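You operate a simulated robot arm through the tools that you are given. There is no shell and no other tool. Be economical: measure what you need, move in short steps, check, and stop when the job is done.

The job below is to be done with a simulated robot arm. You get a single attempt, and the scene is never put back.

JOB
Run the dropper empty into cup one, then refill it to its red line from the jug.
Fine: two strokes; jug back, red lid seated again. Set down upright: batter jug.

Only the result counts: the job must be done as asked and must still hold three seconds after the hand-in. Knocking over, shifting, dropping, spilling or breaking anything else fails it. A push-on lid holds only when it is set on centred and level and pressed home; a screw cap is set on level and turned clockwise until tight.

ROBOT AND FRAMES
A 7-joint arm with a two-finger parallel gripper, fixed in place. Base frame: the origin is at the foot of the arm, x ahead of it, y to its left, z up. Readings come in cm, degrees, newtons and seconds.
With the tool pointing down near the work surface it reaches from about 22 to 74 cm from the base axis. Its first joint turns from -166.0 to 166.0 degrees. Payload 1.57 kg.
The TCP is the grasp point between the finger pads, 3 cm short of the fingertips. In the tool frame z runs along the fingers and y along their closing line. The gripper opens to 11 cm. The fingers are 2.4 cm wide and 1.2 cm thick; the gripper's body (4.8 by 11.2 cm) begins 7.8 cm behind the TCP.
Orientation is told as [roll, pitch, yaw] about the base's x, y, z axes, in that order, counted from this pose: with the fingers straight down and closing along the base's y, the tool's x points along the base's -x, its y along +y and its z along -z.

CONTROLS
- The arm moves only by the tool jog_arm. Its argument "deltas" is a list of rows, each a list of 3 entries, a list of its own where there are three numbers: the shift along the tool's x, y, z in units of 50 mm (1.0 is 50 mm), then the turn, a rotation vector about the tool's x, y, z in units of 8 degrees (1.0 is 8 degrees), then the finger opening in cm, from 0 to 11. In form: [[[tx, ty, tz], [wx, wy, wz], hand], ...]. A call has 1 to 8 rows; each row shifts and turns the commanded pose from where the row before left it, along the tool's axes as they then stand. A call with a number of a shift or a turn outside -1 to 1 is refused whole. A row lasts 0.2 s, in which the tool goes at most 5 cm and 8.6 degrees; a call with a longer step from one row to the next is refused whole, and so is a gripper value outside its range. Where a pose cannot be reached the arm comes as near as it can. A force on the tool above 40 N (or 10 N above the force at the start of the call, whichever is more), or a blocked arm, ends the call early, and 0.2 s more pass. Each finger travels about 4.5 cm/s and halts on what it meets, pressing with about 23 N; the grip force reading is that of the motor and also rises with nothing between the fingers. The clock runs only during rows and for 0.2 s after the last one: add rows that do not move to give the fingers time. The reply holds the time, the measured pose of the TCP, the force on the tool along the base axes, the opening and the grip force, in the units named above and with some noise, with the torque about the TCP (base axes, N m) and any sound that the robot's microphone picked up.
- Cameras (640 x 400 px; columns grow to the right, rows downward): "scene" is fixed at [5.09, -64.88, 179.14]; the picture's right is [0.92, -0.40, 0.00], its down [-0.19, -0.45, -0.87] and it looks along [0.35, 0.80, -0.49] (base axes); focal length 340 px, centre (320, 200). "wrist" rides on the gripper at [7, 1.6, -14.1] in the tool frame; the picture's right is [-0.23, 0.97, 0.00], its down [-0.85, -0.20, -0.48] and it looks along [-0.47, -0.11, 0.88] (tool axes); focal length 222 px, centre (320, 200). There is no depth. A picture from a camera that has moved, and an enlarged one, comes with that camera's place and axes in the base frame and with its lens.
- camera(camera): a new picture of that camera. It takes no simulated time.
- lift_body(by): slides the trunk up (or, below 0, down) by that many cm; the arm rides with it, the base frame stays. It gives what a move gives, with no picture.
- zoom(camera, box): a new picture of the part [left, top, right, bottom] of that camera's present view, enlarged. It takes no simulated time.
- finish_job(): hands the job in; it is judged then, once.

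Work in short steps. Places have to be worked out from the pictures, the camera data and where the tool is seen: move nearer, look again, correct. Check each grasp and each placing, and mend what went wrong. You have 120 turns and 64 pictures in all, those below and enlarged ones among them. Open the gripper and draw the arm clear of the work before you hand the job in, unless the task says otherwise; then end with one line.

The tools are called after "Emit:" by a JSON object that holds its "api" and its "payload". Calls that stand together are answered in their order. jog_arm: Moves the arm, as the interface text tells. Its arguments: {"type":"object","properties":{"deltas":{"type":"array","items":{"type":"array"}}},"required":["deltas"]} The other tools are called the same way: lift_body (by) slides the trunk up or down; camera (camera) takes a picture; zoom (camera, box) takes an enlarged picture of a part of a camera's view; finish_job () hands the job in.

At the start:

```text
time_s: 0.0
ee_pos: [30.51, 24.93, 142.03]
tool_rot: [0.0, -0.1, 0.0]
force: [0.3, 0.0, 0.7]
wrist_torque: [0.02, 0.01, 0.0]
grip_width: 11.04
grip_force: 0.0
trunk travel left (down, up): [-56.4, 2.6]
```

scene: 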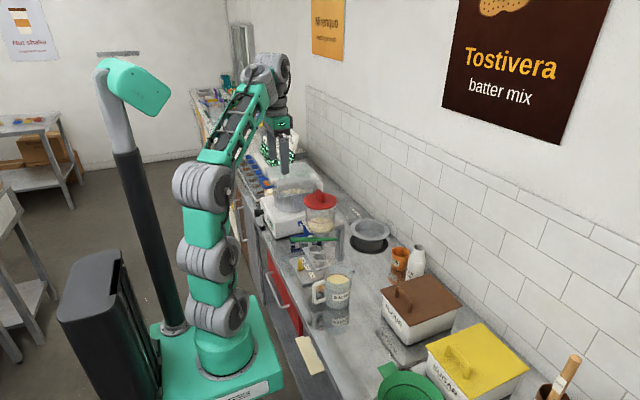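
wrist: 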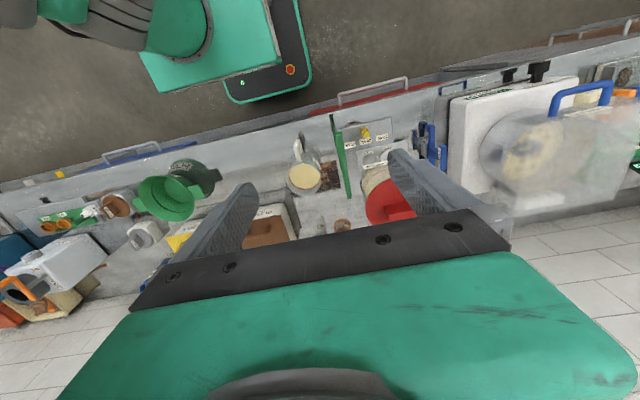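

I start by looking closely at the work area, to find the dropper, the cups, the jug and the red lid.

Emit:
{"api": "zoom", "payload": {"camera": "scene", "box": [240, 170, 400, 270]}}

Emit:
{"api": "zoom", "payload": {"camera": "scene", "box": [260, 240, 420, 340]}}

Emit:
{"api": "zoom", "payload": {"camera": "wrist", "box": [280, 100, 460, 240]}}

```text
4.00 times, centred on (320, 220) of scene
camera zoom: at [5.09, -64.88, 179.14], right [0.92, -0.4, 0.0], down [-0.19, -0.45, -0.87], along [0.35, 0.8, -0.49], focal length 1361 px, centre (320, 120)
```

zoom: 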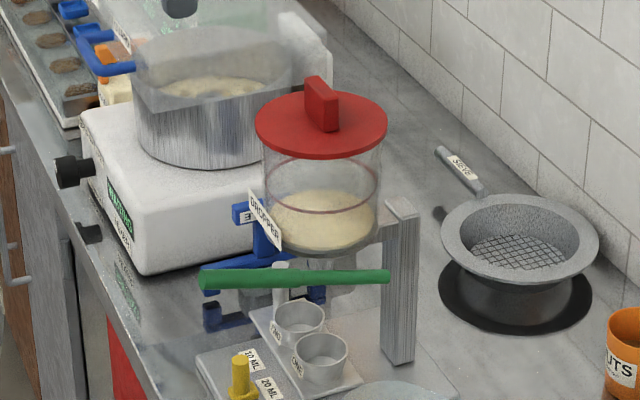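

```text
4.00 times, centred on (340, 290) of scene
camera zoom: at [5.09, -64.88, 179.14], right [0.92, -0.4, 0.0], down [-0.19, -0.45, -0.87], along [0.35, 0.8, -0.49], focal length 1361 px, centre (240, -160)
```

zoom: 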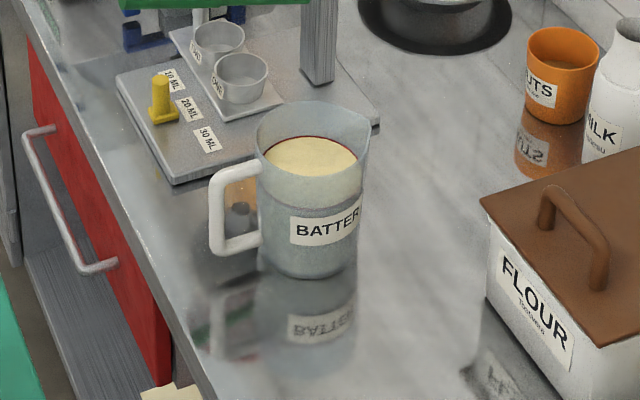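

```text
2.86 times, centred on (370, 170) of wrist
camera zoom: at [23.69, 26.71, 156.09], right [0.23, 0.97, 0.0], down [0.85, -0.2, 0.48], along [0.47, -0.11, -0.88], focal length 635 px, centre (177, 286)
```

zoom: 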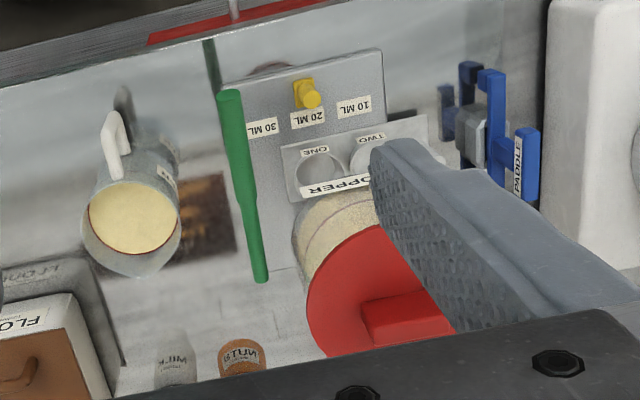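

The bench is at about z 84 cm, the jug at about (48, 16), the hopper lid at about (49.5, 37, 115), and the green lever runs along x at y≈28. I'll pitch the tool for a better look at the dropper.

Emit:
{"api": "jog_arm", "payload": {"deltas": [[[1, 0, 0], [0, -1, 0], 11], [[0.5, 0, 0], [0, -1, 0], 11], [[0, 0, 0], [0, -1, 0], 11], [[0, 0, 0], [0, -1, 0], 11]]}}

Emit:
{"api": "camera", "payload": {"camera": "wrist"}}

```text
time_s: 1.0
ee_pos: [24.24, 24.22, 140.16]
tool_rot: [0.7, -30.2, 0.0]
force: [-0.3, -0.5, 0.5]
wrist_torque: [0.02, 0.01, 0.02]
grip_width: 11.0
grip_force: 0.0
out of reach, approached as far as the arm can: row 4
trunk travel left (down, up): [-56.4, 2.6]
```

```text
58 pictures are left
camera wrist: at [11.07, 25.73, 148.83], right [0.19, 0.97, 0.12], down [0.5, -0.21, 0.84], along [0.85, -0.1, -0.52], focal length 222 px, centre (320, 200)
```

wrist: 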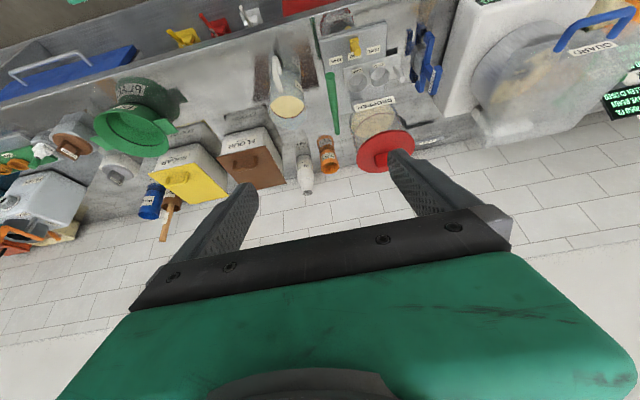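

View is good; lowering the trunk 25 cm gives a closer, more sideways view.

Emit:
{"api": "lift_body", "payload": {"by": -25}}

Emit:
{"api": "camera", "payload": {"camera": "wrist"}}

Emit:
{"api": "camera", "payload": {"camera": "scene"}}

```text
time_s: 3.6
ee_pos: [24.04, 24.18, 115.25]
tool_rot: [0.6, -30.4, 0.0]
force: [0.3, -0.2, 0.2]
wrist_torque: [-0.03, 0.01, 0.02]
grip_width: 11.01
grip_force: 0.0
trunk travel left (down, up): [-31.4, 27.6]
```

```text
57 pictures are left
camera wrist: at [11.01, 25.7, 123.87], right [0.19, 0.97, 0.12], down [0.5, -0.21, 0.84], along [0.85, -0.1, -0.52], focal length 222 px, centre (320, 200)
```

wrist: 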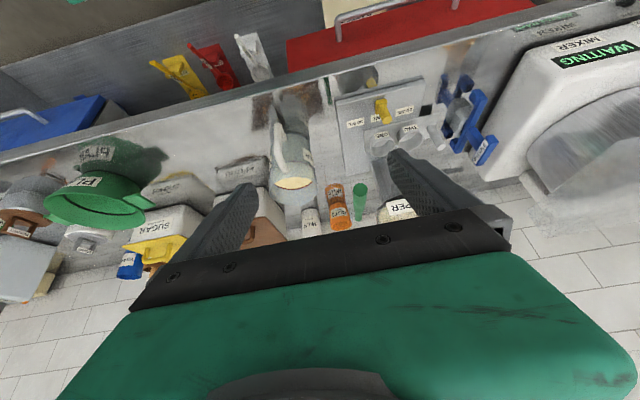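

```text
56 pictures are left
```

scene: 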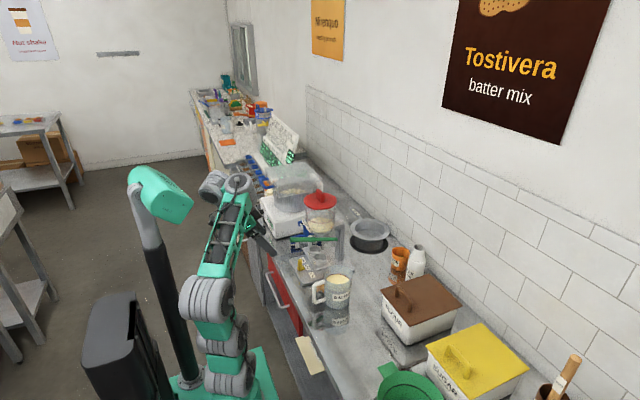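

Now a close-up of the dropper base from here.

Emit:
{"api": "zoom", "payload": {"camera": "wrist", "box": [320, 50, 480, 150]}}

Emit:
{"api": "zoom", "payload": {"camera": "wrist", "box": [250, 110, 440, 230]}}

Emit:
{"api": "zoom", "payload": {"camera": "scene", "box": [280, 180, 360, 230]}}

Emit:
{"api": "zoom", "payload": {"camera": "scene", "box": [280, 225, 360, 275]}}

```text
4.00 times, centred on (400, 100) of wrist
camera zoom: at [11.01, 25.7, 123.87], right [0.19, 0.97, 0.12], down [0.5, -0.21, 0.84], along [0.85, -0.1, -0.52], focal length 888 px, centre (0, 600)
```

zoom: 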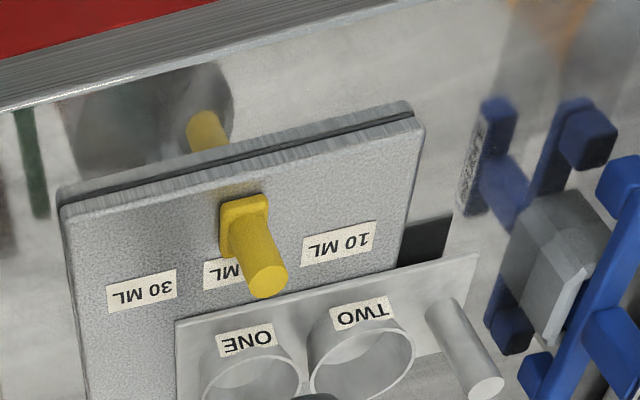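

```text
3.33 times, centred on (345, 170) of wrist
camera zoom: at [11.01, 25.7, 123.87], right [0.19, 0.97, 0.12], down [0.5, -0.21, 0.84], along [0.85, -0.1, -0.52], focal length 740 px, centre (237, 300)
```

zoom: 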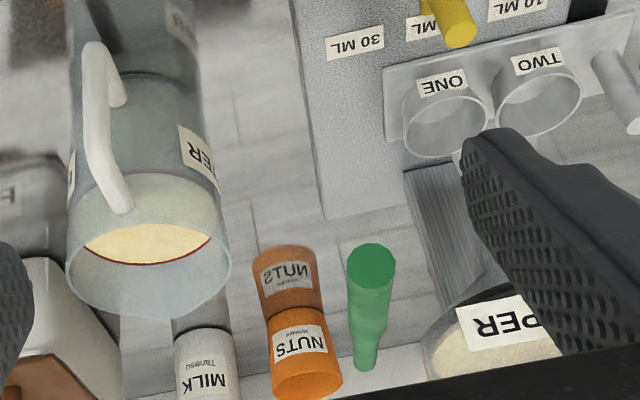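

```text
8.00 times, centred on (320, 205) of scene
camera zoom: at [5.09, -64.88, 179.14], right [0.92, -0.4, 0.0], down [-0.19, -0.45, -0.87], along [0.35, 0.8, -0.49], focal length 2721 px, centre (320, 160)
```

zoom: 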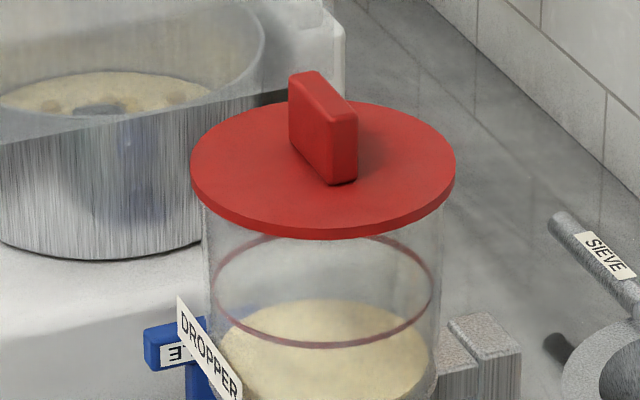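

```text
8.00 times, centred on (320, 250) of scene
camera zoom: at [5.09, -64.88, 179.14], right [0.92, -0.4, 0.0], down [-0.19, -0.45, -0.87], along [0.35, 0.8, -0.49], focal length 2721 px, centre (320, -200)
```

zoom: 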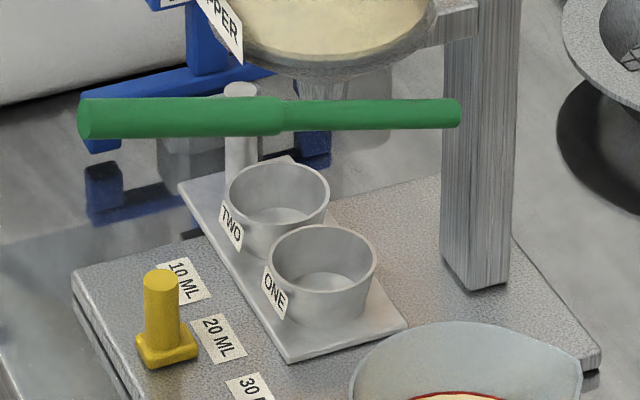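

The peg stands at 20 ML and cup ONE is already under the nozzle (about 49.8, 37.0). I go vertical and above the lever's handle end at about (37, 28.2, 108), then verify before closing on it.

Emit:
{"api": "jog_arm", "payload": {"deltas": [[[0, 0, 0], [0, 1, 0], 6], [[0, 0, 0], [0, 1, 0], 6], [[0, 0, 0], [0, 1, 0], 6], [[0, 0, 0], [0, 0.8, 0], 6], [[-0.8, 0.3, -0.5], [0, 0, 0], 6], [[-0.8, 0.3, -0.2], [0, 0, 0], 6], [[-0.8, 0.2, 0], [0, 0, 0], 6]]}}

Emit:
{"api": "camera", "payload": {"camera": "wrist"}}

Emit:
{"api": "zoom", "payload": {"camera": "scene", "box": [240, 170, 400, 270]}}

```text
time_s: 5.2
ee_pos: [34.8, 27.45, 116.4]
tool_rot: [0.5, 0.1, 0.3]
force: [-0.3, -0.4, -0.1]
wrist_torque: [-0.01, -0.03, 0.0]
grip_width: 5.98
grip_force: 0.1
out of reach, approached as far as the arm can: row 6, 7
trunk travel left (down, up): [-31.4, 27.6]
```

```text
51 pictures are left
camera wrist: at [27.93, 29.02, 130.44], right [0.22, 0.97, 0.01], down [0.86, -0.2, 0.48], along [0.47, -0.1, -0.88], focal length 222 px, centre (320, 200)
```

wrist: 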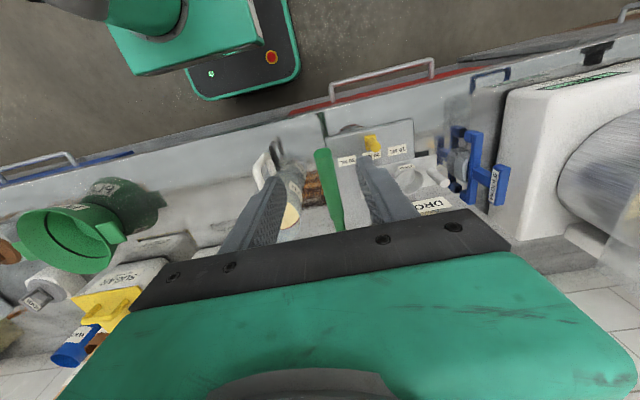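

```text
4.00 times, centred on (320, 220) of scene
camera zoom: at [5.09, -64.88, 179.14], right [0.92, -0.4, 0.0], down [-0.19, -0.45, -0.87], along [0.35, 0.8, -0.49], focal length 1361 px, centre (320, 120)
```

zoom: 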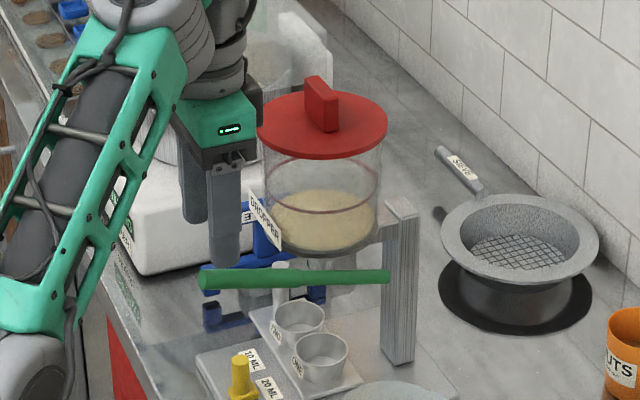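

The lever end is at about (34.2, 28.0, 108). Reach is poor with the trunk low, so I raise the trunk and come down with the arm instead.

Emit:
{"api": "lift_body", "payload": {"by": 25}}

Emit:
{"api": "jog_arm", "payload": {"deltas": [[[-0.5, 0.12, 1], [-0.06, 0, 0], 6], [[0, 0, 1], [0, 0, 0], 6], [[0, 0, 1], [0, 0, 0], 6], [[0, 0, 1], [0, 0, 0], 6], [[0, 0, 0.9], [0, 0, 0], 6], [[0, 0, 0], [0, 0, 0], 6]]}}

```text
time_s: 7.8
ee_pos: [34.8, 27.51, 141.37]
tool_rot: [0.7, -0.1, 0.3]
force: [-0.2, -1.0, -0.2]
wrist_torque: [-0.04, 0.01, 0.0]
grip_width: 5.97
grip_force: 0.1
trunk travel left (down, up): [-56.4, 2.6]
```

```text
refused: row 1 steps farther than a row can; nothing moved
```

Refused only because the diagonal step was too long; I split it.

Emit:
{"api": "jog_arm", "payload": {"deltas": [[[-0.5, 0.12, 0.5], [-0.06, 0, 0], 6], [[0, 0, 1], [0, 0, 0], 6], [[0, 0, 1], [0, 0, 0], 6], [[0, 0, 1], [0, 0, 0], 6], [[0, 0, 1], [0, 0, 0], 6], [[0, 0, 0.4], [0, 0, 0], 6], [[0, 0, 0], [0, 0, 0], 6]]}}

Emit:
{"api": "camera", "payload": {"camera": "wrist"}}

Emit:
{"api": "zoom", "payload": {"camera": "scene", "box": [240, 170, 400, 270]}}

```text
time_s: 9.4
ee_pos: [37.33, 28.77, 116.81]
tool_rot: [1.1, 0.0, 0.3]
force: [0.4, -0.4, 0.9]
wrist_torque: [-0.03, 0.0, 0.0]
grip_width: 6.02
grip_force: 0.0
trunk travel left (down, up): [-56.4, 2.6]
```

```text
49 pictures are left
camera wrist: at [30.37, 30.14, 130.91], right [0.22, 0.97, 0.02], down [0.86, -0.2, 0.47], along [0.47, -0.09, -0.88], focal length 222 px, centre (320, 200)
```

wrist: 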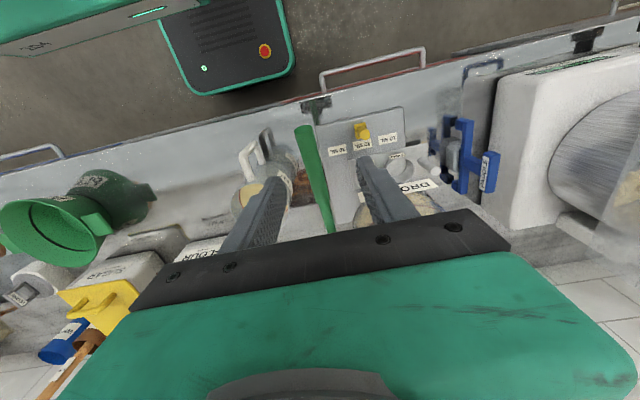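

```text
4.00 times, centred on (320, 220) of scene
camera zoom: at [5.09, -64.88, 179.14], right [0.92, -0.4, 0.0], down [-0.19, -0.45, -0.87], along [0.35, 0.8, -0.49], focal length 1361 px, centre (320, 120)
```

zoom: 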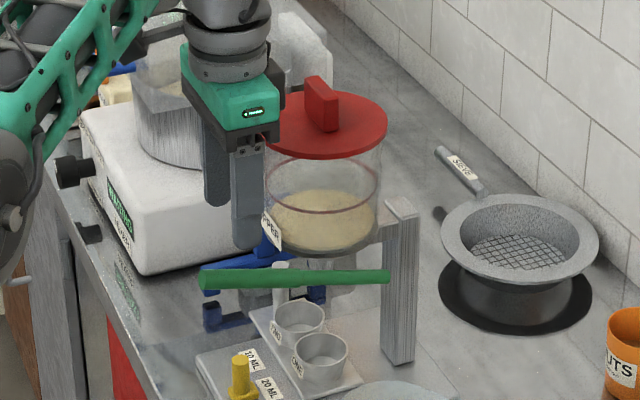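

Lever line is y≈27.9. I level the tool, shift to it, lower to z≈108 and close on the handle.

Emit:
{"api": "jog_arm", "payload": {"deltas": [[[0, -0.17, 0.3], [0.14, 0, 0], 6], [[0, 0, 0.7], [0, 0, 0], 6], [[0, 0, 0.8], [0, 0, 0], 6], [[0, 0, 0], [0, 0, 0], 4], [[0, 0, 0], [0, 0, 0], 1], [[0, 0, 0], [0, 0, 0], 1], [[0, 0, 0], [0, 0, 0], 1]]}}

Emit:
{"api": "zoom", "payload": {"camera": "scene", "box": [260, 180, 380, 255]}}

```text
time_s: 11.0
ee_pos: [38.07, 28.3, 108.86]
tool_rot: [-0.3, 0.2, 0.3]
force: [1.0, -15.0, -4.9]
wrist_torque: [-0.03, 0.1, -0.04]
grip_width: 2.3
grip_force: 7.7
out of reach, approached as far as the arm can: row 3
trunk travel left (down, up): [-56.4, 2.6]
```

```text
5.33 times, centred on (320, 218) of scene
camera zoom: at [5.09, -64.88, 179.14], right [0.92, -0.4, 0.0], down [-0.19, -0.45, -0.87], along [0.35, 0.8, -0.49], focal length 1814 px, centre (320, 107)
```

zoom: 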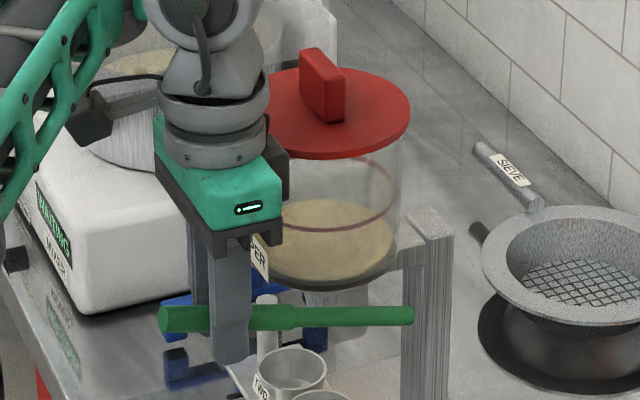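

Grip holds the handle (2.3 cm) with a sideways bias of 15 N; I relax that by +0.4 cm in y. Then I use the trunk to draw the lever down in small steps.

Emit:
{"api": "jog_arm", "payload": {"deltas": [[[0, 0.09, 0], [0, 0, 0], 1], [[0, 0, 0], [0, 0, 0], 1]]}}

Emit:
{"api": "lift_body", "payload": {"by": -2}}

```text
time_s: 11.6
ee_pos: [38.1, 28.67, 108.9]
tool_rot: [-0.1, 0.1, 0.3]
force: [2.7, -22.8, -9.1]
wrist_torque: [-0.08, 0.19, -0.04]
grip_width: 3.05
grip_force: 12.0
trunk travel left (down, up): [-56.4, 2.6]
```

```text
time_s: 12.2
ee_pos: [37.94, 28.66, 106.82]
tool_rot: [0.0, 0.1, 0.3]
force: [-6.7, -23.1, -0.3]
wrist_torque: [-0.13, 0.31, -0.13]
grip_width: 3.05
grip_force: 11.3
trunk travel left (down, up): [-54.4, 4.6]
```

The opening grew, so only the −y finger is bearing: the lever centre is at about y 28.0. I shift the tool to −y by 0.7 cm and let the fingers close.

Emit:
{"api": "jog_arm", "payload": {"deltas": [[[0, -0.14, 0], [0, 0, 0], 1], [[0, 0, 0], [0, 0, 0], 1], [[0, 0, 0], [0, 0, 0], 1]]}}

Emit:
{"api": "zoom", "payload": {"camera": "scene", "box": [260, 180, 380, 255]}}

```text
time_s: 13.0
ee_pos: [38.11, 28.06, 107.1]
tool_rot: [-0.2, 0.2, 0.3]
force: [-5.7, -12.7, 1.4]
wrist_torque: [-0.1, -0.03, -0.11]
grip_width: 2.0
grip_force: 5.4
trunk travel left (down, up): [-54.4, 4.6]
```

```text
5.33 times, centred on (320, 218) of scene
camera zoom: at [5.09, -64.88, 179.14], right [0.92, -0.4, 0.0], down [-0.19, -0.45, -0.87], along [0.35, 0.8, -0.49], focal length 1814 px, centre (320, 107)
```

zoom: 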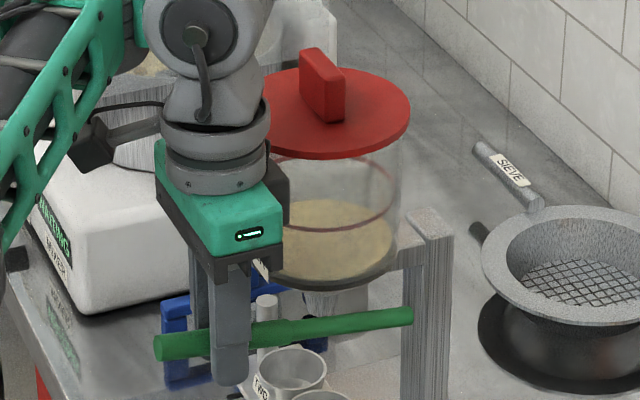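

The lever follows the hand down (near end now lower), grip 2.0 cm. I continue down in steps.

Emit:
{"api": "lift_body", "payload": {"by": -2}}

Emit:
{"api": "lift_body", "payload": {"by": -1.5}}

Emit:
{"api": "zoom", "payload": {"camera": "scene", "box": [260, 180, 380, 255]}}

```text
time_s: 13.7
ee_pos: [38.12, 28.09, 105.01]
tool_rot: [-0.3, 0.3, 0.3]
force: [0.6, -9.6, -1.2]
wrist_torque: [-0.06, 0.15, -0.02]
grip_width: 1.93
grip_force: 5.2
trunk travel left (down, up): [-52.4, 6.6]
```

```text
time_s: 14.3
ee_pos: [38.2, 28.12, 103.52]
tool_rot: [-0.3, 0.3, 0.3]
force: [2.4, -10.9, -1.5]
wrist_torque: [-0.03, 0.14, -0.02]
grip_width: 1.96
grip_force: 5.0
trunk travel left (down, up): [-50.9, 8.1]
```

```text
5.33 times, centred on (320, 218) of scene
camera zoom: at [5.09, -64.88, 179.14], right [0.92, -0.4, 0.0], down [-0.19, -0.45, -0.87], along [0.35, 0.8, -0.49], focal length 1814 px, centre (320, 107)
```

zoom: 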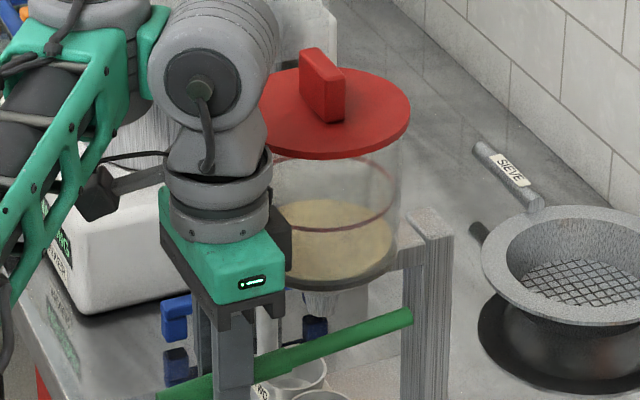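

The lever keeps going down; no drop in the hopper level visible yet. Next I look at the lower region and check the stop.

Emit:
{"api": "lift_body", "payload": {"by": -1.5}}

Emit:
{"api": "zoom", "payload": {"camera": "scene", "box": [260, 200, 380, 275]}}

```text
time_s: 15.0
ee_pos: [38.13, 28.11, 102.07]
tool_rot: [-0.3, 0.3, 0.3]
force: [3.0, -10.6, -0.1]
wrist_torque: [0.0, 0.12, -0.03]
grip_width: 1.92
grip_force: 5.3
trunk travel left (down, up): [-49.4, 9.6]
```

```text
5.33 times, centred on (320, 238) of scene
camera zoom: at [5.09, -64.88, 179.14], right [0.92, -0.4, 0.0], down [-0.19, -0.45, -0.87], along [0.35, 0.8, -0.49], focal length 1814 px, centre (320, 0)
```

zoom: 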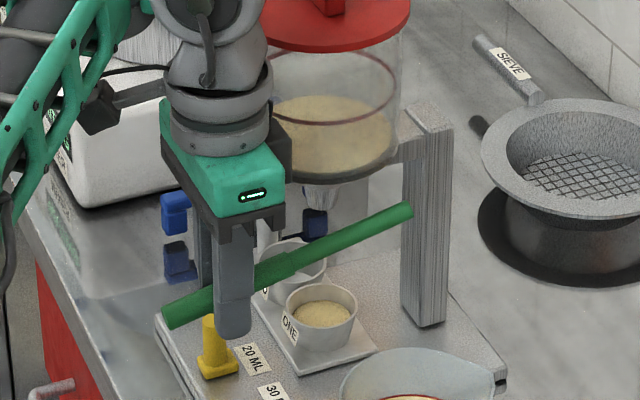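

Cup ONE has received batter. I go further to find the lever's bottom stop.

Emit:
{"api": "lift_body", "payload": {"by": -1.5}}

Emit:
{"api": "zoom", "payload": {"camera": "scene", "box": [260, 200, 380, 275]}}

```text
time_s: 15.6
ee_pos: [38.02, 28.05, 100.45]
tool_rot: [-0.2, 0.4, 0.2]
force: [0.0, -9.3, 2.1]
wrist_torque: [0.01, 0.05, -0.03]
grip_width: 1.95
grip_force: 5.4
trunk travel left (down, up): [-47.9, 11.1]
```

```text
5.33 times, centred on (320, 238) of scene
camera zoom: at [5.09, -64.88, 179.14], right [0.92, -0.4, 0.0], down [-0.19, -0.45, -0.87], along [0.35, 0.8, -0.49], focal length 1814 px, centre (320, 0)
```

zoom: 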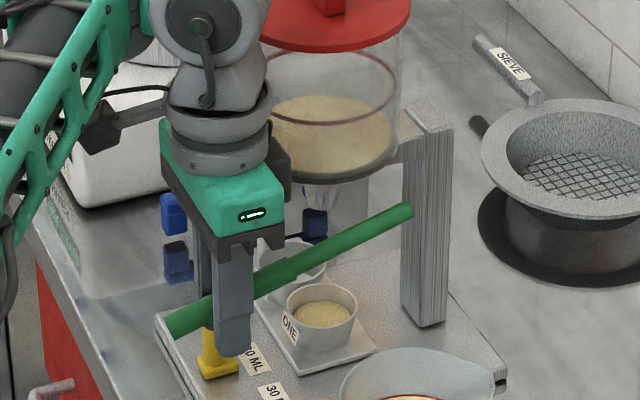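

The lever hardly moved further, so it is at its stop. Now I raise back to the start height.

Emit:
{"api": "lift_body", "payload": {"by": 4}}

Emit:
{"api": "lift_body", "payload": {"by": 4.5}}

Emit:
{"api": "zoom", "payload": {"camera": "scene", "box": [260, 185, 380, 260]}}

```text
time_s: 16.4
ee_pos: [38.13, 28.12, 104.63]
tool_rot: [-0.3, 0.2, 0.3]
force: [-0.9, -11.1, 0.7]
wrist_torque: [0.06, -0.18, -0.09]
grip_width: 1.94
grip_force: 5.1
trunk travel left (down, up): [-51.9, 7.1]
```

```text
time_s: 17.3
ee_pos: [38.15, 28.15, 109.13]
tool_rot: [-0.1, 0.2, 0.3]
force: [0.9, -12.2, -0.6]
wrist_torque: [-0.1, -0.05, -0.03]
grip_width: 2.07
grip_force: 5.9
trunk travel left (down, up): [-56.4, 2.6]
```

```text
5.33 times, centred on (320, 222) of scene
camera zoom: at [5.09, -64.88, 179.14], right [0.92, -0.4, 0.0], down [-0.19, -0.45, -0.87], along [0.35, 0.8, -0.49], focal length 1814 px, centre (320, 80)
```

zoom: 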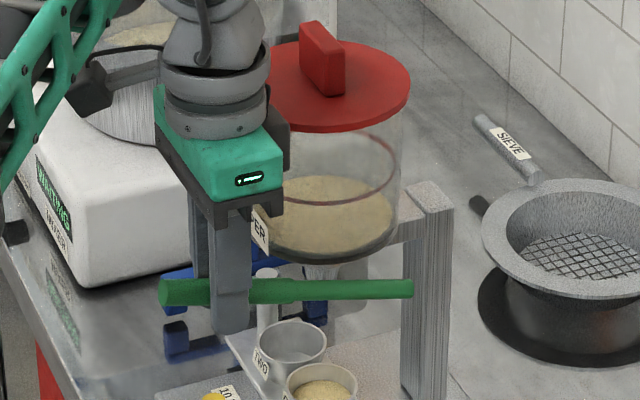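

The lever is back at its top. I take the same enlarged view as before the stroke to compare the batter level.

Emit:
{"api": "zoom", "payload": {"camera": "scene", "box": [280, 190, 360, 240]}}

```text
8.00 times, centred on (320, 215) of scene
camera zoom: at [5.09, -64.88, 179.14], right [0.92, -0.4, 0.0], down [-0.19, -0.45, -0.87], along [0.35, 0.8, -0.49], focal length 2721 px, centre (320, 80)
```

zoom: 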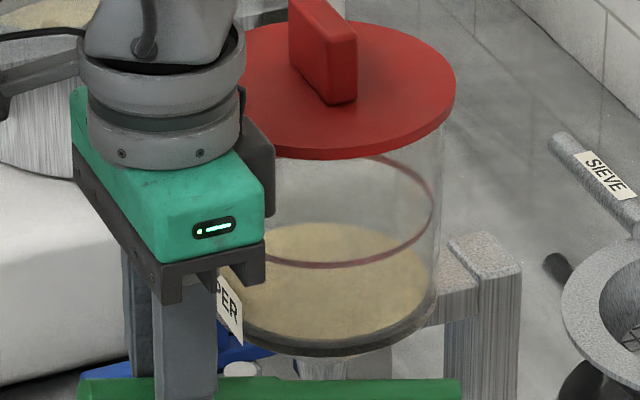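

The batter layer is shallow (around half a cm), so about 20 ml a stroke is plausible. I zoom on the hopper floor to gauge what remains.

Emit:
{"api": "zoom", "payload": {"camera": "scene", "box": [305, 212, 345, 237]}}

Emit:
{"api": "camera", "payload": {"camera": "wrist"}}

```text
16.00 times, centred on (325, 224) of scene
camera zoom: at [5.09, -64.88, 179.14], right [0.92, -0.4, 0.0], down [-0.19, -0.45, -0.87], along [0.35, 0.8, -0.49], focal length 5442 px, centre (240, -192)
```

zoom: 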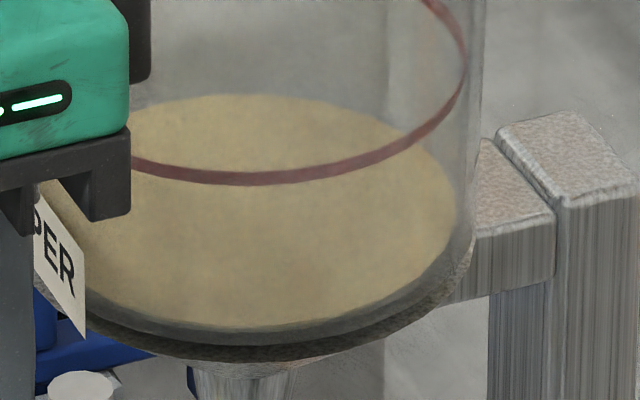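

```text
39 pictures are left
camera wrist: at [31.22, 29.84, 123.25], right [0.22, 0.98, 0.0], down [0.86, -0.19, 0.48], along [0.46, -0.11, -0.88], focal length 222 px, centre (320, 200)
```

wrist: 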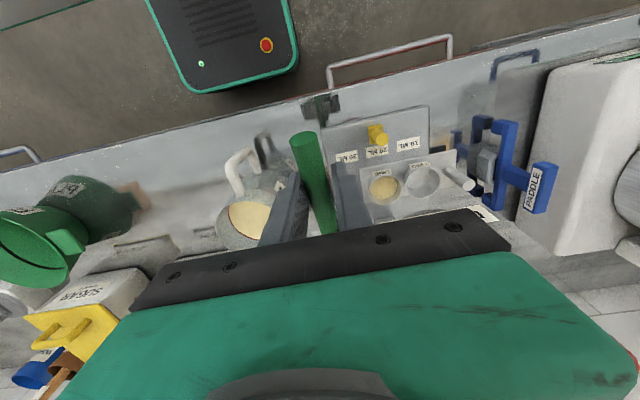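

Only a thin layer remains — consistent with one more 20 ml stroke. Second stroke: down 8.5 cm to the stop, then check before raising.

Emit:
{"api": "lift_body", "payload": {"by": -4}}

Emit:
{"api": "lift_body", "payload": {"by": -4.5}}

Emit:
{"api": "zoom", "payload": {"camera": "scene", "box": [265, 205, 385, 280]}}

```text
time_s: 18.1
ee_pos: [38.06, 28.15, 105.08]
tool_rot: [-0.2, 0.3, 0.3]
force: [0.9, -11.3, -1.7]
wrist_torque: [-0.09, 0.16, -0.07]
grip_width: 2.03
grip_force: 5.2
trunk travel left (down, up): [-52.4, 6.6]
```

```text
time_s: 19.0
ee_pos: [37.97, 28.02, 100.55]
tool_rot: [-0.4, 0.3, 0.4]
force: [-0.5, -11.1, 0.0]
wrist_torque: [0.05, 0.13, -0.08]
grip_width: 2.07
grip_force: 5.9
trunk travel left (down, up): [-47.9, 11.1]
```

```text
5.33 times, centred on (325, 242) of scene
camera zoom: at [5.09, -64.88, 179.14], right [0.92, -0.4, 0.0], down [-0.19, -0.45, -0.87], along [0.35, 0.8, -0.49], focal length 1814 px, centre (293, -27)
```

zoom: 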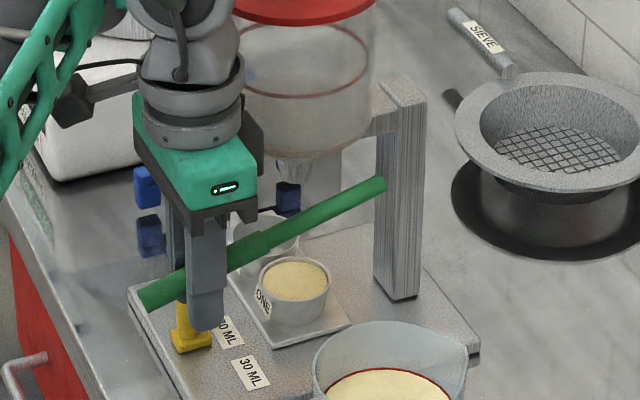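

The hopper is empty and cup ONE holds the batter. I bring the lever back up, release it, and rise clear while turning toward yaw 90 for the lid knob.

Emit:
{"api": "lift_body", "payload": {"by": 8.5}}

Emit:
{"api": "jog_arm", "payload": {"deltas": [[[0, 0, 0], [0, 0, 0], 4], [[0, 0, 0], [0, 0, 0], 6], [[0, 0, 0], [0, 0, 0], 6], [[0, 0, -1], [0, 0, 0], 6], [[0, 0, -1], [0, 0, 0], 6], [[0, 0, -1], [0, 0, 0], 6], [[0, 0, -0.8], [0, 0, 0], 6]]}}

Emit:
{"api": "jog_arm", "payload": {"deltas": [[[-0.3, 0, 0], [0, 0, -1], 6], [[0, 0, 0], [0, 0, -1], 6], [[0, 0, 0], [0, 0, -1], 6], [[0, 0, 0], [0, 0, -1], 6], [[0, 0, 0], [0, 0, -1], 6], [[0, 0, 0], [0, 0, -1], 6], [[0, 0, 0], [0, 0, -1], 6], [[0, 0, 0], [0, 0, -1], 6]]}}

```text
time_s: 20.2
ee_pos: [38.09, 28.05, 109.15]
tool_rot: [-0.1, 0.2, 0.3]
force: [0.0, -12.5, 0.9]
wrist_torque: [-0.12, -0.08, -0.03]
grip_width: 2.11
grip_force: 5.5
trunk travel left (down, up): [-56.4, 2.6]
```

```text
time_s: 21.8
ee_pos: [38.03, 27.88, 127.95]
tool_rot: [-0.6, 0.5, -0.5]
force: [-1.3, 0.1, 10.0]
wrist_torque: [0.12, -0.24, 0.04]
grip_width: 6.01
grip_force: 0.0
trunk travel left (down, up): [-56.4, 2.6]
```

```text
time_s: 23.6
ee_pos: [39.69, 28.29, 127.97]
tool_rot: [0.0, 0.4, 64.5]
force: [0.4, 1.1, 0.0]
wrist_torque: [0.01, -0.02, -0.04]
grip_width: 6.01
grip_force: 0.1
trunk travel left (down, up): [-56.4, 2.6]
```

Yaw is at 64.5°. I finish the turn to 90° and go over the knob at about (49.7, 36.9), staying at z 128.

Emit:
{"api": "jog_arm", "payload": {"deltas": [[[0, 0, 0], [0, 0, -1], 6], [[0, 0, 0], [0, 0, -1], 6], [[0, 0, 0], [0, 0, -1], 6], [[0, 0, 0], [0, 0, -0.19], 6], [[-0.5, -0.6, 0], [0, 0, 0], 6], [[-0.5, -0.6, 0], [0, 0, 0], 6], [[-0.5, -0.6, 0], [0, 0, 0], 6], [[0, 0, 0], [0, 0, 0], 6]]}}

Emit:
{"api": "zoom", "payload": {"camera": "scene", "box": [240, 140, 400, 240]}}

Emit:
{"api": "camera", "payload": {"camera": "wrist"}}

```text
time_s: 25.4
ee_pos: [48.62, 35.74, 127.93]
tool_rot: [0.2, 0.2, 89.9]
force: [-0.4, -1.0, 0.2]
wrist_torque: [-0.02, 0.02, 0.0]
grip_width: 6.03
grip_force: 0.1
trunk travel left (down, up): [-56.4, 2.6]
```

```text
4.00 times, centred on (320, 190) of scene
camera zoom: at [5.09, -64.88, 179.14], right [0.92, -0.4, 0.0], down [-0.19, -0.45, -0.87], along [0.35, 0.8, -0.49], focal length 1361 px, centre (320, 240)
```

zoom: 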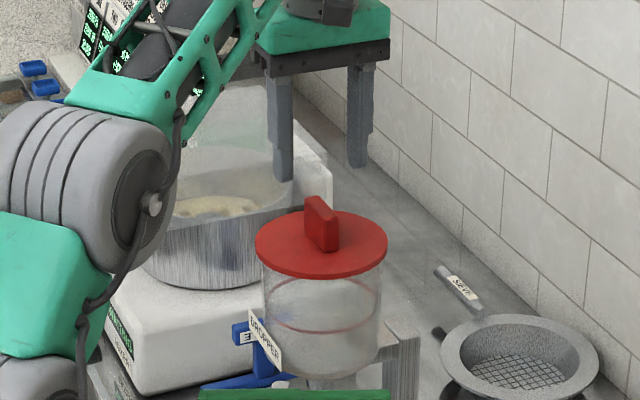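

```text
36 pictures are left
camera wrist: at [47.07, 28.92, 142.1], right [-0.97, 0.23, 0.0], down [0.2, 0.86, 0.47], along [0.11, 0.46, -0.88], focal length 222 px, centre (320, 200)
```

wrist: 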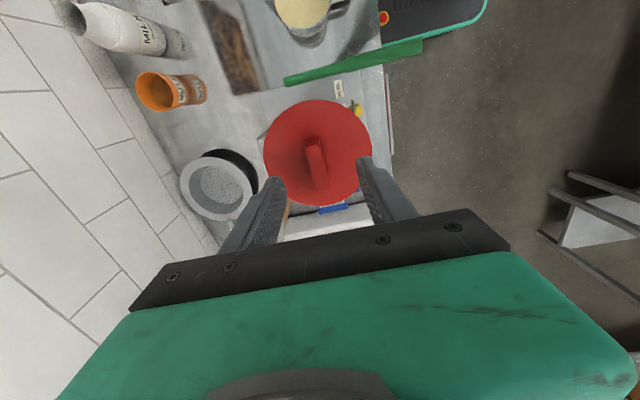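

Knob centre comes out at about (49.4, 36.5), along y as expected. I move over it, lower to z≈120.2 and close.

Emit:
{"api": "jog_arm", "payload": {"deltas": [[[-0.15, -0.16, 0.5], [0, 0, 0], 6], [[0, 0, 0.6], [0, 0, 0], 6], [[0, 0, 0.45], [0, 0, 0], 6], [[0, 0, 0], [0, 0, 0], 3.5], [[0, 0, 0], [0, 0, 0], 0.5], [[0, 0, 0], [0, 0, 0], 0.5], [[0, 0, 0], [0, 0, 0], 0.5], [[0, 0, 0], [0, 0, 0], 0.5]]}}

Emit:
{"api": "zoom", "payload": {"camera": "scene", "box": [240, 140, 400, 240]}}

```text
time_s: 26.9
ee_pos: [49.41, 36.52, 120.7]
tool_rot: [-0.2, 0.1, 89.9]
force: [-6.7, 1.7, 11.3]
wrist_torque: [-0.01, 0.11, 0.05]
grip_width: 1.71
grip_force: 7.1
trunk travel left (down, up): [-56.4, 2.6]
stopped in row 7: the force on the tool passed its limit at 44 N (the readings are from after the stop); the commanded pose is now the measured one
```

```text
4.00 times, centred on (320, 190) of scene
camera zoom: at [5.09, -64.88, 179.14], right [0.92, -0.4, 0.0], down [-0.19, -0.45, -0.87], along [0.35, 0.8, -0.49], focal length 1361 px, centre (320, 240)
```

zoom: 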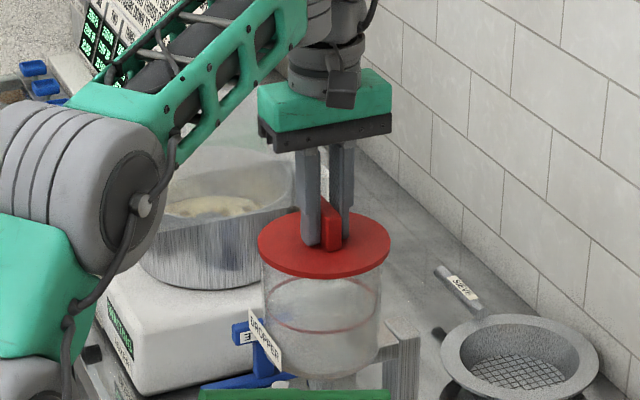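

The grip closed (1.71 cm) with a −x bias, so the knob centre is slightly to −x. I shift 0.25 cm that way and squeeze.

Emit:
{"api": "jog_arm", "payload": {"deltas": [[[0, 0.05, 0], [0, 0, 0], 0.5], [[0, 0, 0], [0, 0, 0], 0.5], [[0, 0, 0], [0, 0, 0], 0.5]]}}

```text
time_s: 27.7
ee_pos: [49.23, 36.48, 120.55]
tool_rot: [-0.2, -0.1, 89.8]
force: [10.6, -1.6, 29.9]
wrist_torque: [-0.08, 0.07, -0.06]
grip_width: 1.55
grip_force: 22.6
trunk travel left (down, up): [-56.4, 2.6]
```

Firm grip now (22.6 N). I pull the lid straight up slowly.

Emit:
{"api": "jog_arm", "payload": {"deltas": [[[0, 0, -0.1], [0, 0, 0], 0.5], [[0, 0, -0.15], [0, 0, 0], 0.5], [[0, 0, -0.2], [0, 0, 0], 0.5], [[0, 0, -0.4], [0, 0, 0], 0.5]]}}

Emit:
{"api": "zoom", "payload": {"camera": "scene", "box": [240, 140, 400, 240]}}

```text
time_s: 28.7
ee_pos: [49.22, 36.56, 124.54]
tool_rot: [0.2, 0.3, 90.0]
force: [-0.4, 0.1, -1.0]
wrist_torque: [0.0, -0.02, 0.01]
grip_width: 1.57
grip_force: 22.8
trunk travel left (down, up): [-56.4, 2.6]
```

```text
4.00 times, centred on (320, 190) of scene
camera zoom: at [5.09, -64.88, 179.14], right [0.92, -0.4, 0.0], down [-0.19, -0.45, -0.87], along [0.35, 0.8, -0.49], focal length 1361 px, centre (320, 240)
```

zoom: 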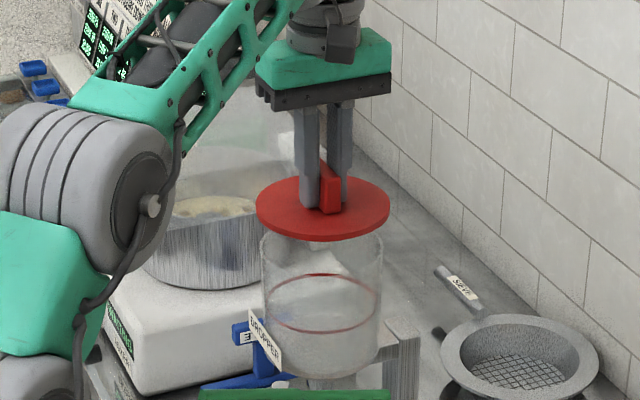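

The lid is off cleanly. I carry it up and over to the clear bench patch at about (63, 19).

Emit:
{"api": "jog_arm", "payload": {"deltas": [[[0, 0, -0.6], [0, 0, 0], 0.5], [[0.7, -0.55, 0], [0, 0, 0], 0.5], [[0.7, -0.55, 0], [0, 0, 0], 0.5], [[0.7, -0.55, 0], [0, 0, 0], 0.5], [[0.7, -0.55, 0], [0, 0, 0], 0.5], [[0.7, -0.55, 0], [0, 0, 0], 0.5], [[0, 0, 0], [0, 0, 0], 0.5]]}}

Emit:
{"api": "lift_body", "payload": {"by": -25}}

Emit:
{"api": "camera", "payload": {"camera": "wrist"}}

Emit:
{"api": "zoom", "payload": {"camera": "scene", "box": [280, 180, 440, 280]}}

```text
time_s: 30.3
ee_pos: [61.51, 19.79, 126.95]
tool_rot: [0.2, 0.2, 89.9]
force: [-1.1, -1.2, 0.0]
wrist_torque: [0.0, 0.03, 0.0]
grip_width: 1.53
grip_force: 22.6
out of reach, approached as far as the arm can: row 6
trunk travel left (down, up): [-56.4, 2.6]
```

```text
time_s: 32.9
ee_pos: [61.44, 19.7, 102.02]
tool_rot: [0.0, 0.2, 89.9]
force: [-0.2, 0.3, -0.7]
wrist_torque: [0.03, 0.0, 0.02]
grip_width: 1.53
grip_force: 23.8
trunk travel left (down, up): [-31.4, 27.6]
```

```text
33 pictures are left
camera wrist: at [59.87, 12.91, 116.17], right [-0.97, 0.23, 0.0], down [0.2, 0.86, 0.47], along [0.11, 0.46, -0.88], focal length 222 px, centre (320, 200)
```

wrist: 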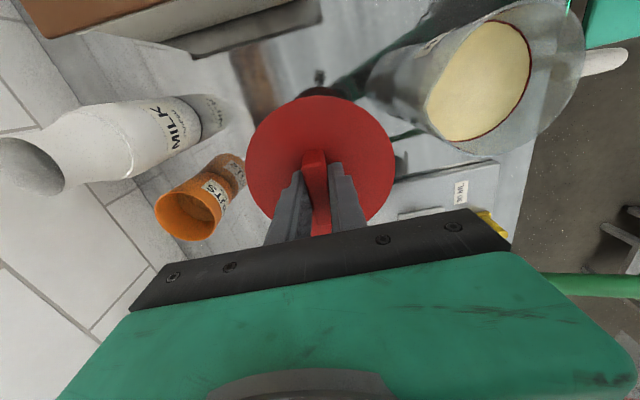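

```text
4.00 times, centred on (360, 230) of scene
camera zoom: at [5.09, -64.88, 179.14], right [0.92, -0.4, 0.0], down [-0.19, -0.45, -0.87], along [0.35, 0.8, -0.49], focal length 1361 px, centre (160, 80)
```

zoom: 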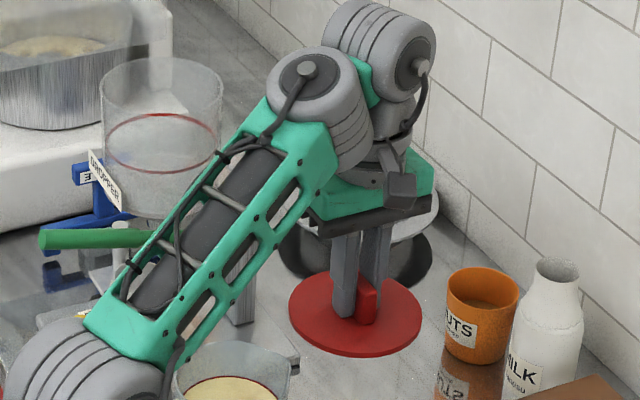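

The forearm is hovering near the jug, so lowering the trunk further is risky. I raise the trunk by 22 cm and descend with the arm instead, shifting the lid slightly to +x.

Emit:
{"api": "lift_body", "payload": {"by": 22}}

Emit:
{"api": "jog_arm", "payload": {"deltas": [[[0.1, -0.3, 0.8], [0, 0, 0], 0.5], [[0, 0, 1], [0, 0, 0], 0.5], [[0, 0, 1], [0, 0, 0], 0.5], [[0, 0, 1], [0, 0, 0], 0.5], [[0, 0, 0.5], [0, 0, 0], 0.5], [[0, 0, 0], [0, 0, 0], 0.5]]}}

Emit:
{"api": "zoom", "payload": {"camera": "scene", "box": [260, 170, 460, 295]}}

```text
time_s: 35.2
ee_pos: [61.35, 19.75, 123.97]
tool_rot: [0.1, 0.2, 89.9]
force: [0.4, -0.5, -0.9]
wrist_torque: [-0.01, 0.0, 0.01]
grip_width: 1.55
grip_force: 22.9
trunk travel left (down, up): [-53.4, 5.6]
```

```text
time_s: 36.6
ee_pos: [63.07, 19.19, 102.37]
tool_rot: [0.1, 0.2, 89.9]
force: [0.6, -0.6, -0.5]
wrist_torque: [0.0, 0.03, -0.01]
grip_width: 1.53
grip_force: 23.5
trunk travel left (down, up): [-53.4, 5.6]
```

```text
3.20 times, centred on (360, 232) of scene
camera zoom: at [5.09, -64.88, 179.14], right [0.92, -0.4, 0.0], down [-0.19, -0.45, -0.87], along [0.35, 0.8, -0.49], focal length 1088 px, centre (192, 96)
```

zoom: 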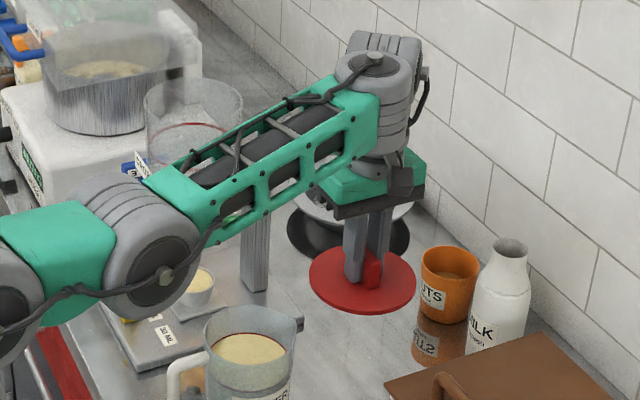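

Good clearance now. I descend to z≈93, then feel for the bench.

Emit:
{"api": "jog_arm", "payload": {"deltas": [[[0, 0, 0.9], [0, 0, 0], 0.5], [[0, 0, 0.7], [0, 0, 0], 0.5], [[0, 0, 0.2], [0, 0, 0], 0.5], [[0, 0, 0.1], [0, 0, 0], 0.5], [[0, 0, 0], [0, 0, 0], 0.5]]}}

Emit:
{"api": "zoom", "payload": {"camera": "scene", "box": [280, 180, 440, 280]}}

```text
time_s: 37.8
ee_pos: [63.95, 19.51, 93.33]
tool_rot: [0.4, 0.3, 90.0]
force: [0.6, 0.5, 0.1]
wrist_torque: [0.01, -0.03, 0.05]
grip_width: 1.56
grip_force: 22.9
out of reach, approached as far as the arm can: row 2, 3
trunk travel left (down, up): [-53.4, 5.6]
```

```text
4.00 times, centred on (360, 230) of scene
camera zoom: at [5.09, -64.88, 179.14], right [0.92, -0.4, 0.0], down [-0.19, -0.45, -0.87], along [0.35, 0.8, -0.49], focal length 1361 px, centre (160, 80)
```

zoom: 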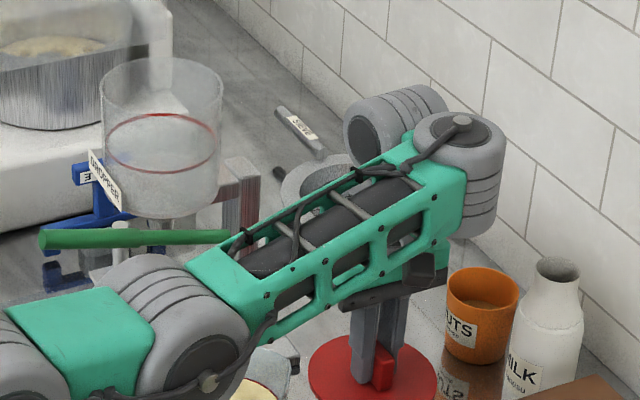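

Going lower here would bring the elbow down onto the jug, so I choose the empty bench area at about (46, −1) for the lid. I go up first, then carry it across.

Emit:
{"api": "jog_arm", "payload": {"deltas": [[[0, 0, -1], [0, 0, 0], 0.5], [[0, 0, -1], [0, 0, 0], 0.5], [[0, 0, -1], [0, 0, 0], 0.5], [[0, 0, -1], [0, 0, 0], 0.5], [[0.5, 0.5, 0], [0, 0, 0], 0.5], [[0.6, 0.6, 0], [0, 0, 0], 0.5], [[0.6, 0.6, 0], [0, 0, 0], 0.5], [[0, 0, 0], [0, 0, 0], 0.5]]}}

Emit:
{"api": "jog_arm", "payload": {"deltas": [[[0.6, 0.5, 0], [0, 0, 0], 0.5], [[0.6, 0.5, 0], [0, 0, 0], 0.5], [[0.6, 0.5, 0], [0, 0, 0], 0.5], [[0.6, 0.4, 0], [0, 0, 0], 0.5], [[0, 0, 0], [0, 0, 0], 0.5]]}}

Emit:
{"api": "camera", "payload": {"camera": "scene"}}

Emit:
{"api": "camera", "payload": {"camera": "wrist"}}

```text
time_s: 39.6
ee_pos: [55.16, 11.11, 113.33]
tool_rot: [0.1, 0.2, 89.9]
force: [-0.1, -0.5, -0.8]
wrist_torque: [0.02, -0.01, -0.01]
grip_width: 1.55
grip_force: 23.0
trunk travel left (down, up): [-53.4, 5.6]
```

```text
time_s: 40.8
ee_pos: [45.81, -0.68, 113.42]
tool_rot: [0.1, 0.1, 90.0]
force: [0.1, 0.1, -0.2]
wrist_torque: [0.0, -0.01, 0.04]
grip_width: 1.55
grip_force: 21.9
trunk travel left (down, up): [-53.4, 5.6]
```

```text
29 pictures are left
```

scene: 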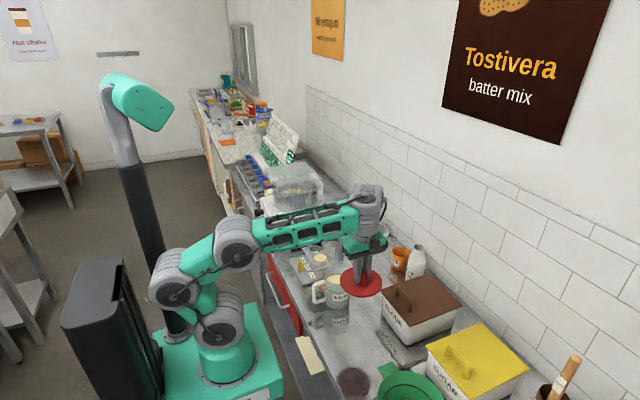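

```text
28 pictures are left
camera wrist: at [44.24, -7.67, 127.59], right [-0.97, 0.23, 0.0], down [0.2, 0.86, 0.47], along [0.11, 0.46, -0.88], focal length 222 px, centre (320, 200)
```

wrist: 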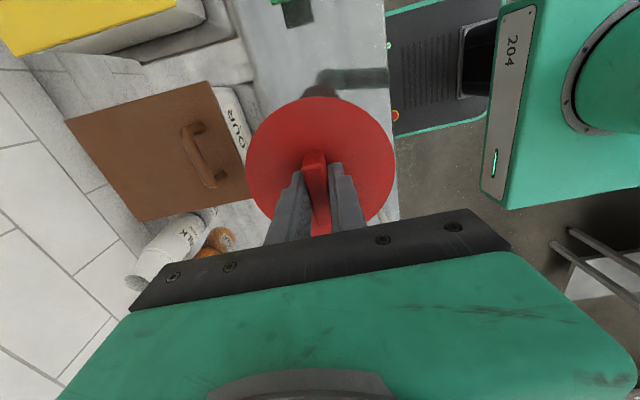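

The bench under the lid is free (front edge x≈33, flour box x≥59). I lower with the trunk to just above the bench.

Emit:
{"api": "lift_body", "payload": {"by": -20}}

Emit:
{"api": "jog_arm", "payload": {"deltas": [[[0, 0, 0.1], [0, 0, 0], 0.5], [[0, 0, 0.1], [0, 0, 0], 0.5], [[0, 0, 0.1], [0, 0, 0], 0.5], [[0, 0, 0], [0, 0, 0], 0.5]]}}

Emit:
{"api": "zoom", "payload": {"camera": "scene", "box": [280, 220, 440, 320]}}

```text
time_s: 43.0
ee_pos: [45.83, -0.86, 93.47]
tool_rot: [0.1, 0.2, 89.9]
force: [-0.1, 0.0, -0.3]
wrist_torque: [0.01, 0.05, 0.0]
grip_width: 1.53
grip_force: 23.5
trunk travel left (down, up): [-33.4, 25.6]
```

```text
time_s: 44.0
ee_pos: [45.86, -0.73, 91.94]
tool_rot: [0.1, 0.2, 89.9]
force: [0.2, 0.0, -1.1]
wrist_torque: [-0.02, 0.0, 0.0]
grip_width: 1.54
grip_force: 22.9
trunk travel left (down, up): [-33.4, 25.6]
```

```text
4.00 times, centred on (360, 270) of scene
camera zoom: at [5.09, -64.88, 179.14], right [0.92, -0.4, 0.0], down [-0.19, -0.45, -0.87], along [0.35, 0.8, -0.49], focal length 1361 px, centre (160, -80)
```

zoom: 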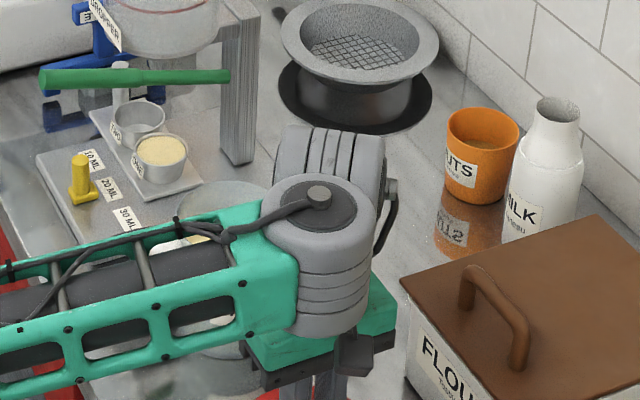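

No contact yet at z 91.9. I continue in small steps.

Emit:
{"api": "jog_arm", "payload": {"deltas": [[[0, 0, 0.1], [0, 0, 0], 0.5], [[0, 0, 0.1], [0, 0, 0], 0.5], [[0, 0, 0], [0, 0, 0], 0.5]]}}

Emit:
{"api": "jog_arm", "payload": {"deltas": [[[0, 0, 0.1], [0, 0, 0], 0.5], [[0, 0, 0.05], [0, 0, 0], 0.5], [[0, 0, 0], [0, 0, 0], 0.5]]}}

```text
time_s: 44.8
ee_pos: [45.71, -0.82, 91.12]
tool_rot: [0.1, 0.1, 89.8]
force: [0.2, -0.2, -0.5]
wrist_torque: [0.02, -0.01, -0.02]
grip_width: 1.52
grip_force: 23.2
trunk travel left (down, up): [-33.4, 25.6]
```

```text
time_s: 45.6
ee_pos: [45.77, -0.75, 90.43]
tool_rot: [0.0, 0.2, 89.9]
force: [0.0, 1.7, 10.8]
wrist_torque: [0.51, 0.06, 0.03]
grip_width: 1.55
grip_force: 23.0
trunk travel left (down, up): [-33.4, 25.6]
```

Contact with the bench (11 N). I open, and rise straight up.

Emit:
{"api": "jog_arm", "payload": {"deltas": [[[0, 0, -0.08], [0, 0, 0], 1.5], [[0, 0, 0], [0, 0, 0], 3], [[0, 0, 0], [0, 0, 0], 5], [[0, 0, 0], [0, 0, 0], 5], [[0, 0, -0.6], [0, 0, 0], 5], [[0, 0, -1], [0, 0, 0], 5], [[0, 0, -1], [0, 0, 0], 5], [[0, 0, -1], [0, 0, 0], 5]]}}

Emit:
{"api": "camera", "payload": {"camera": "wrist"}}

```text
time_s: 47.2
ee_pos: [44.41, -0.47, 94.47]
tool_rot: [12.1, -1.8, 91.2]
force: [2.3, -3.5, 21.9]
wrist_torque: [-0.32, -0.63, -0.12]
grip_width: 4.75
grip_force: 0.1
trunk travel left (down, up): [-33.4, 25.6]
stopped in row 8: the force on the tool passed its limit at 168 N (the readings are from after the stop); the commanded pose is now the measured one
```

```text
26 pictures are left
camera wrist: at [46.02, -7.74, 108.41], right [-0.96, 0.2, 0.21], down [0.28, 0.85, 0.45], along [-0.09, 0.49, -0.87], focal length 222 px, centre (320, 200)
```

wrist: 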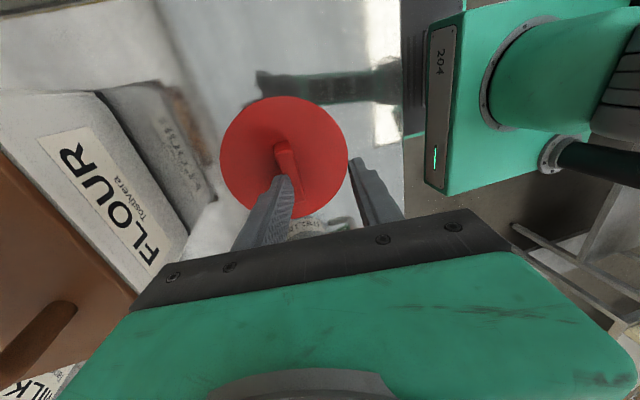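

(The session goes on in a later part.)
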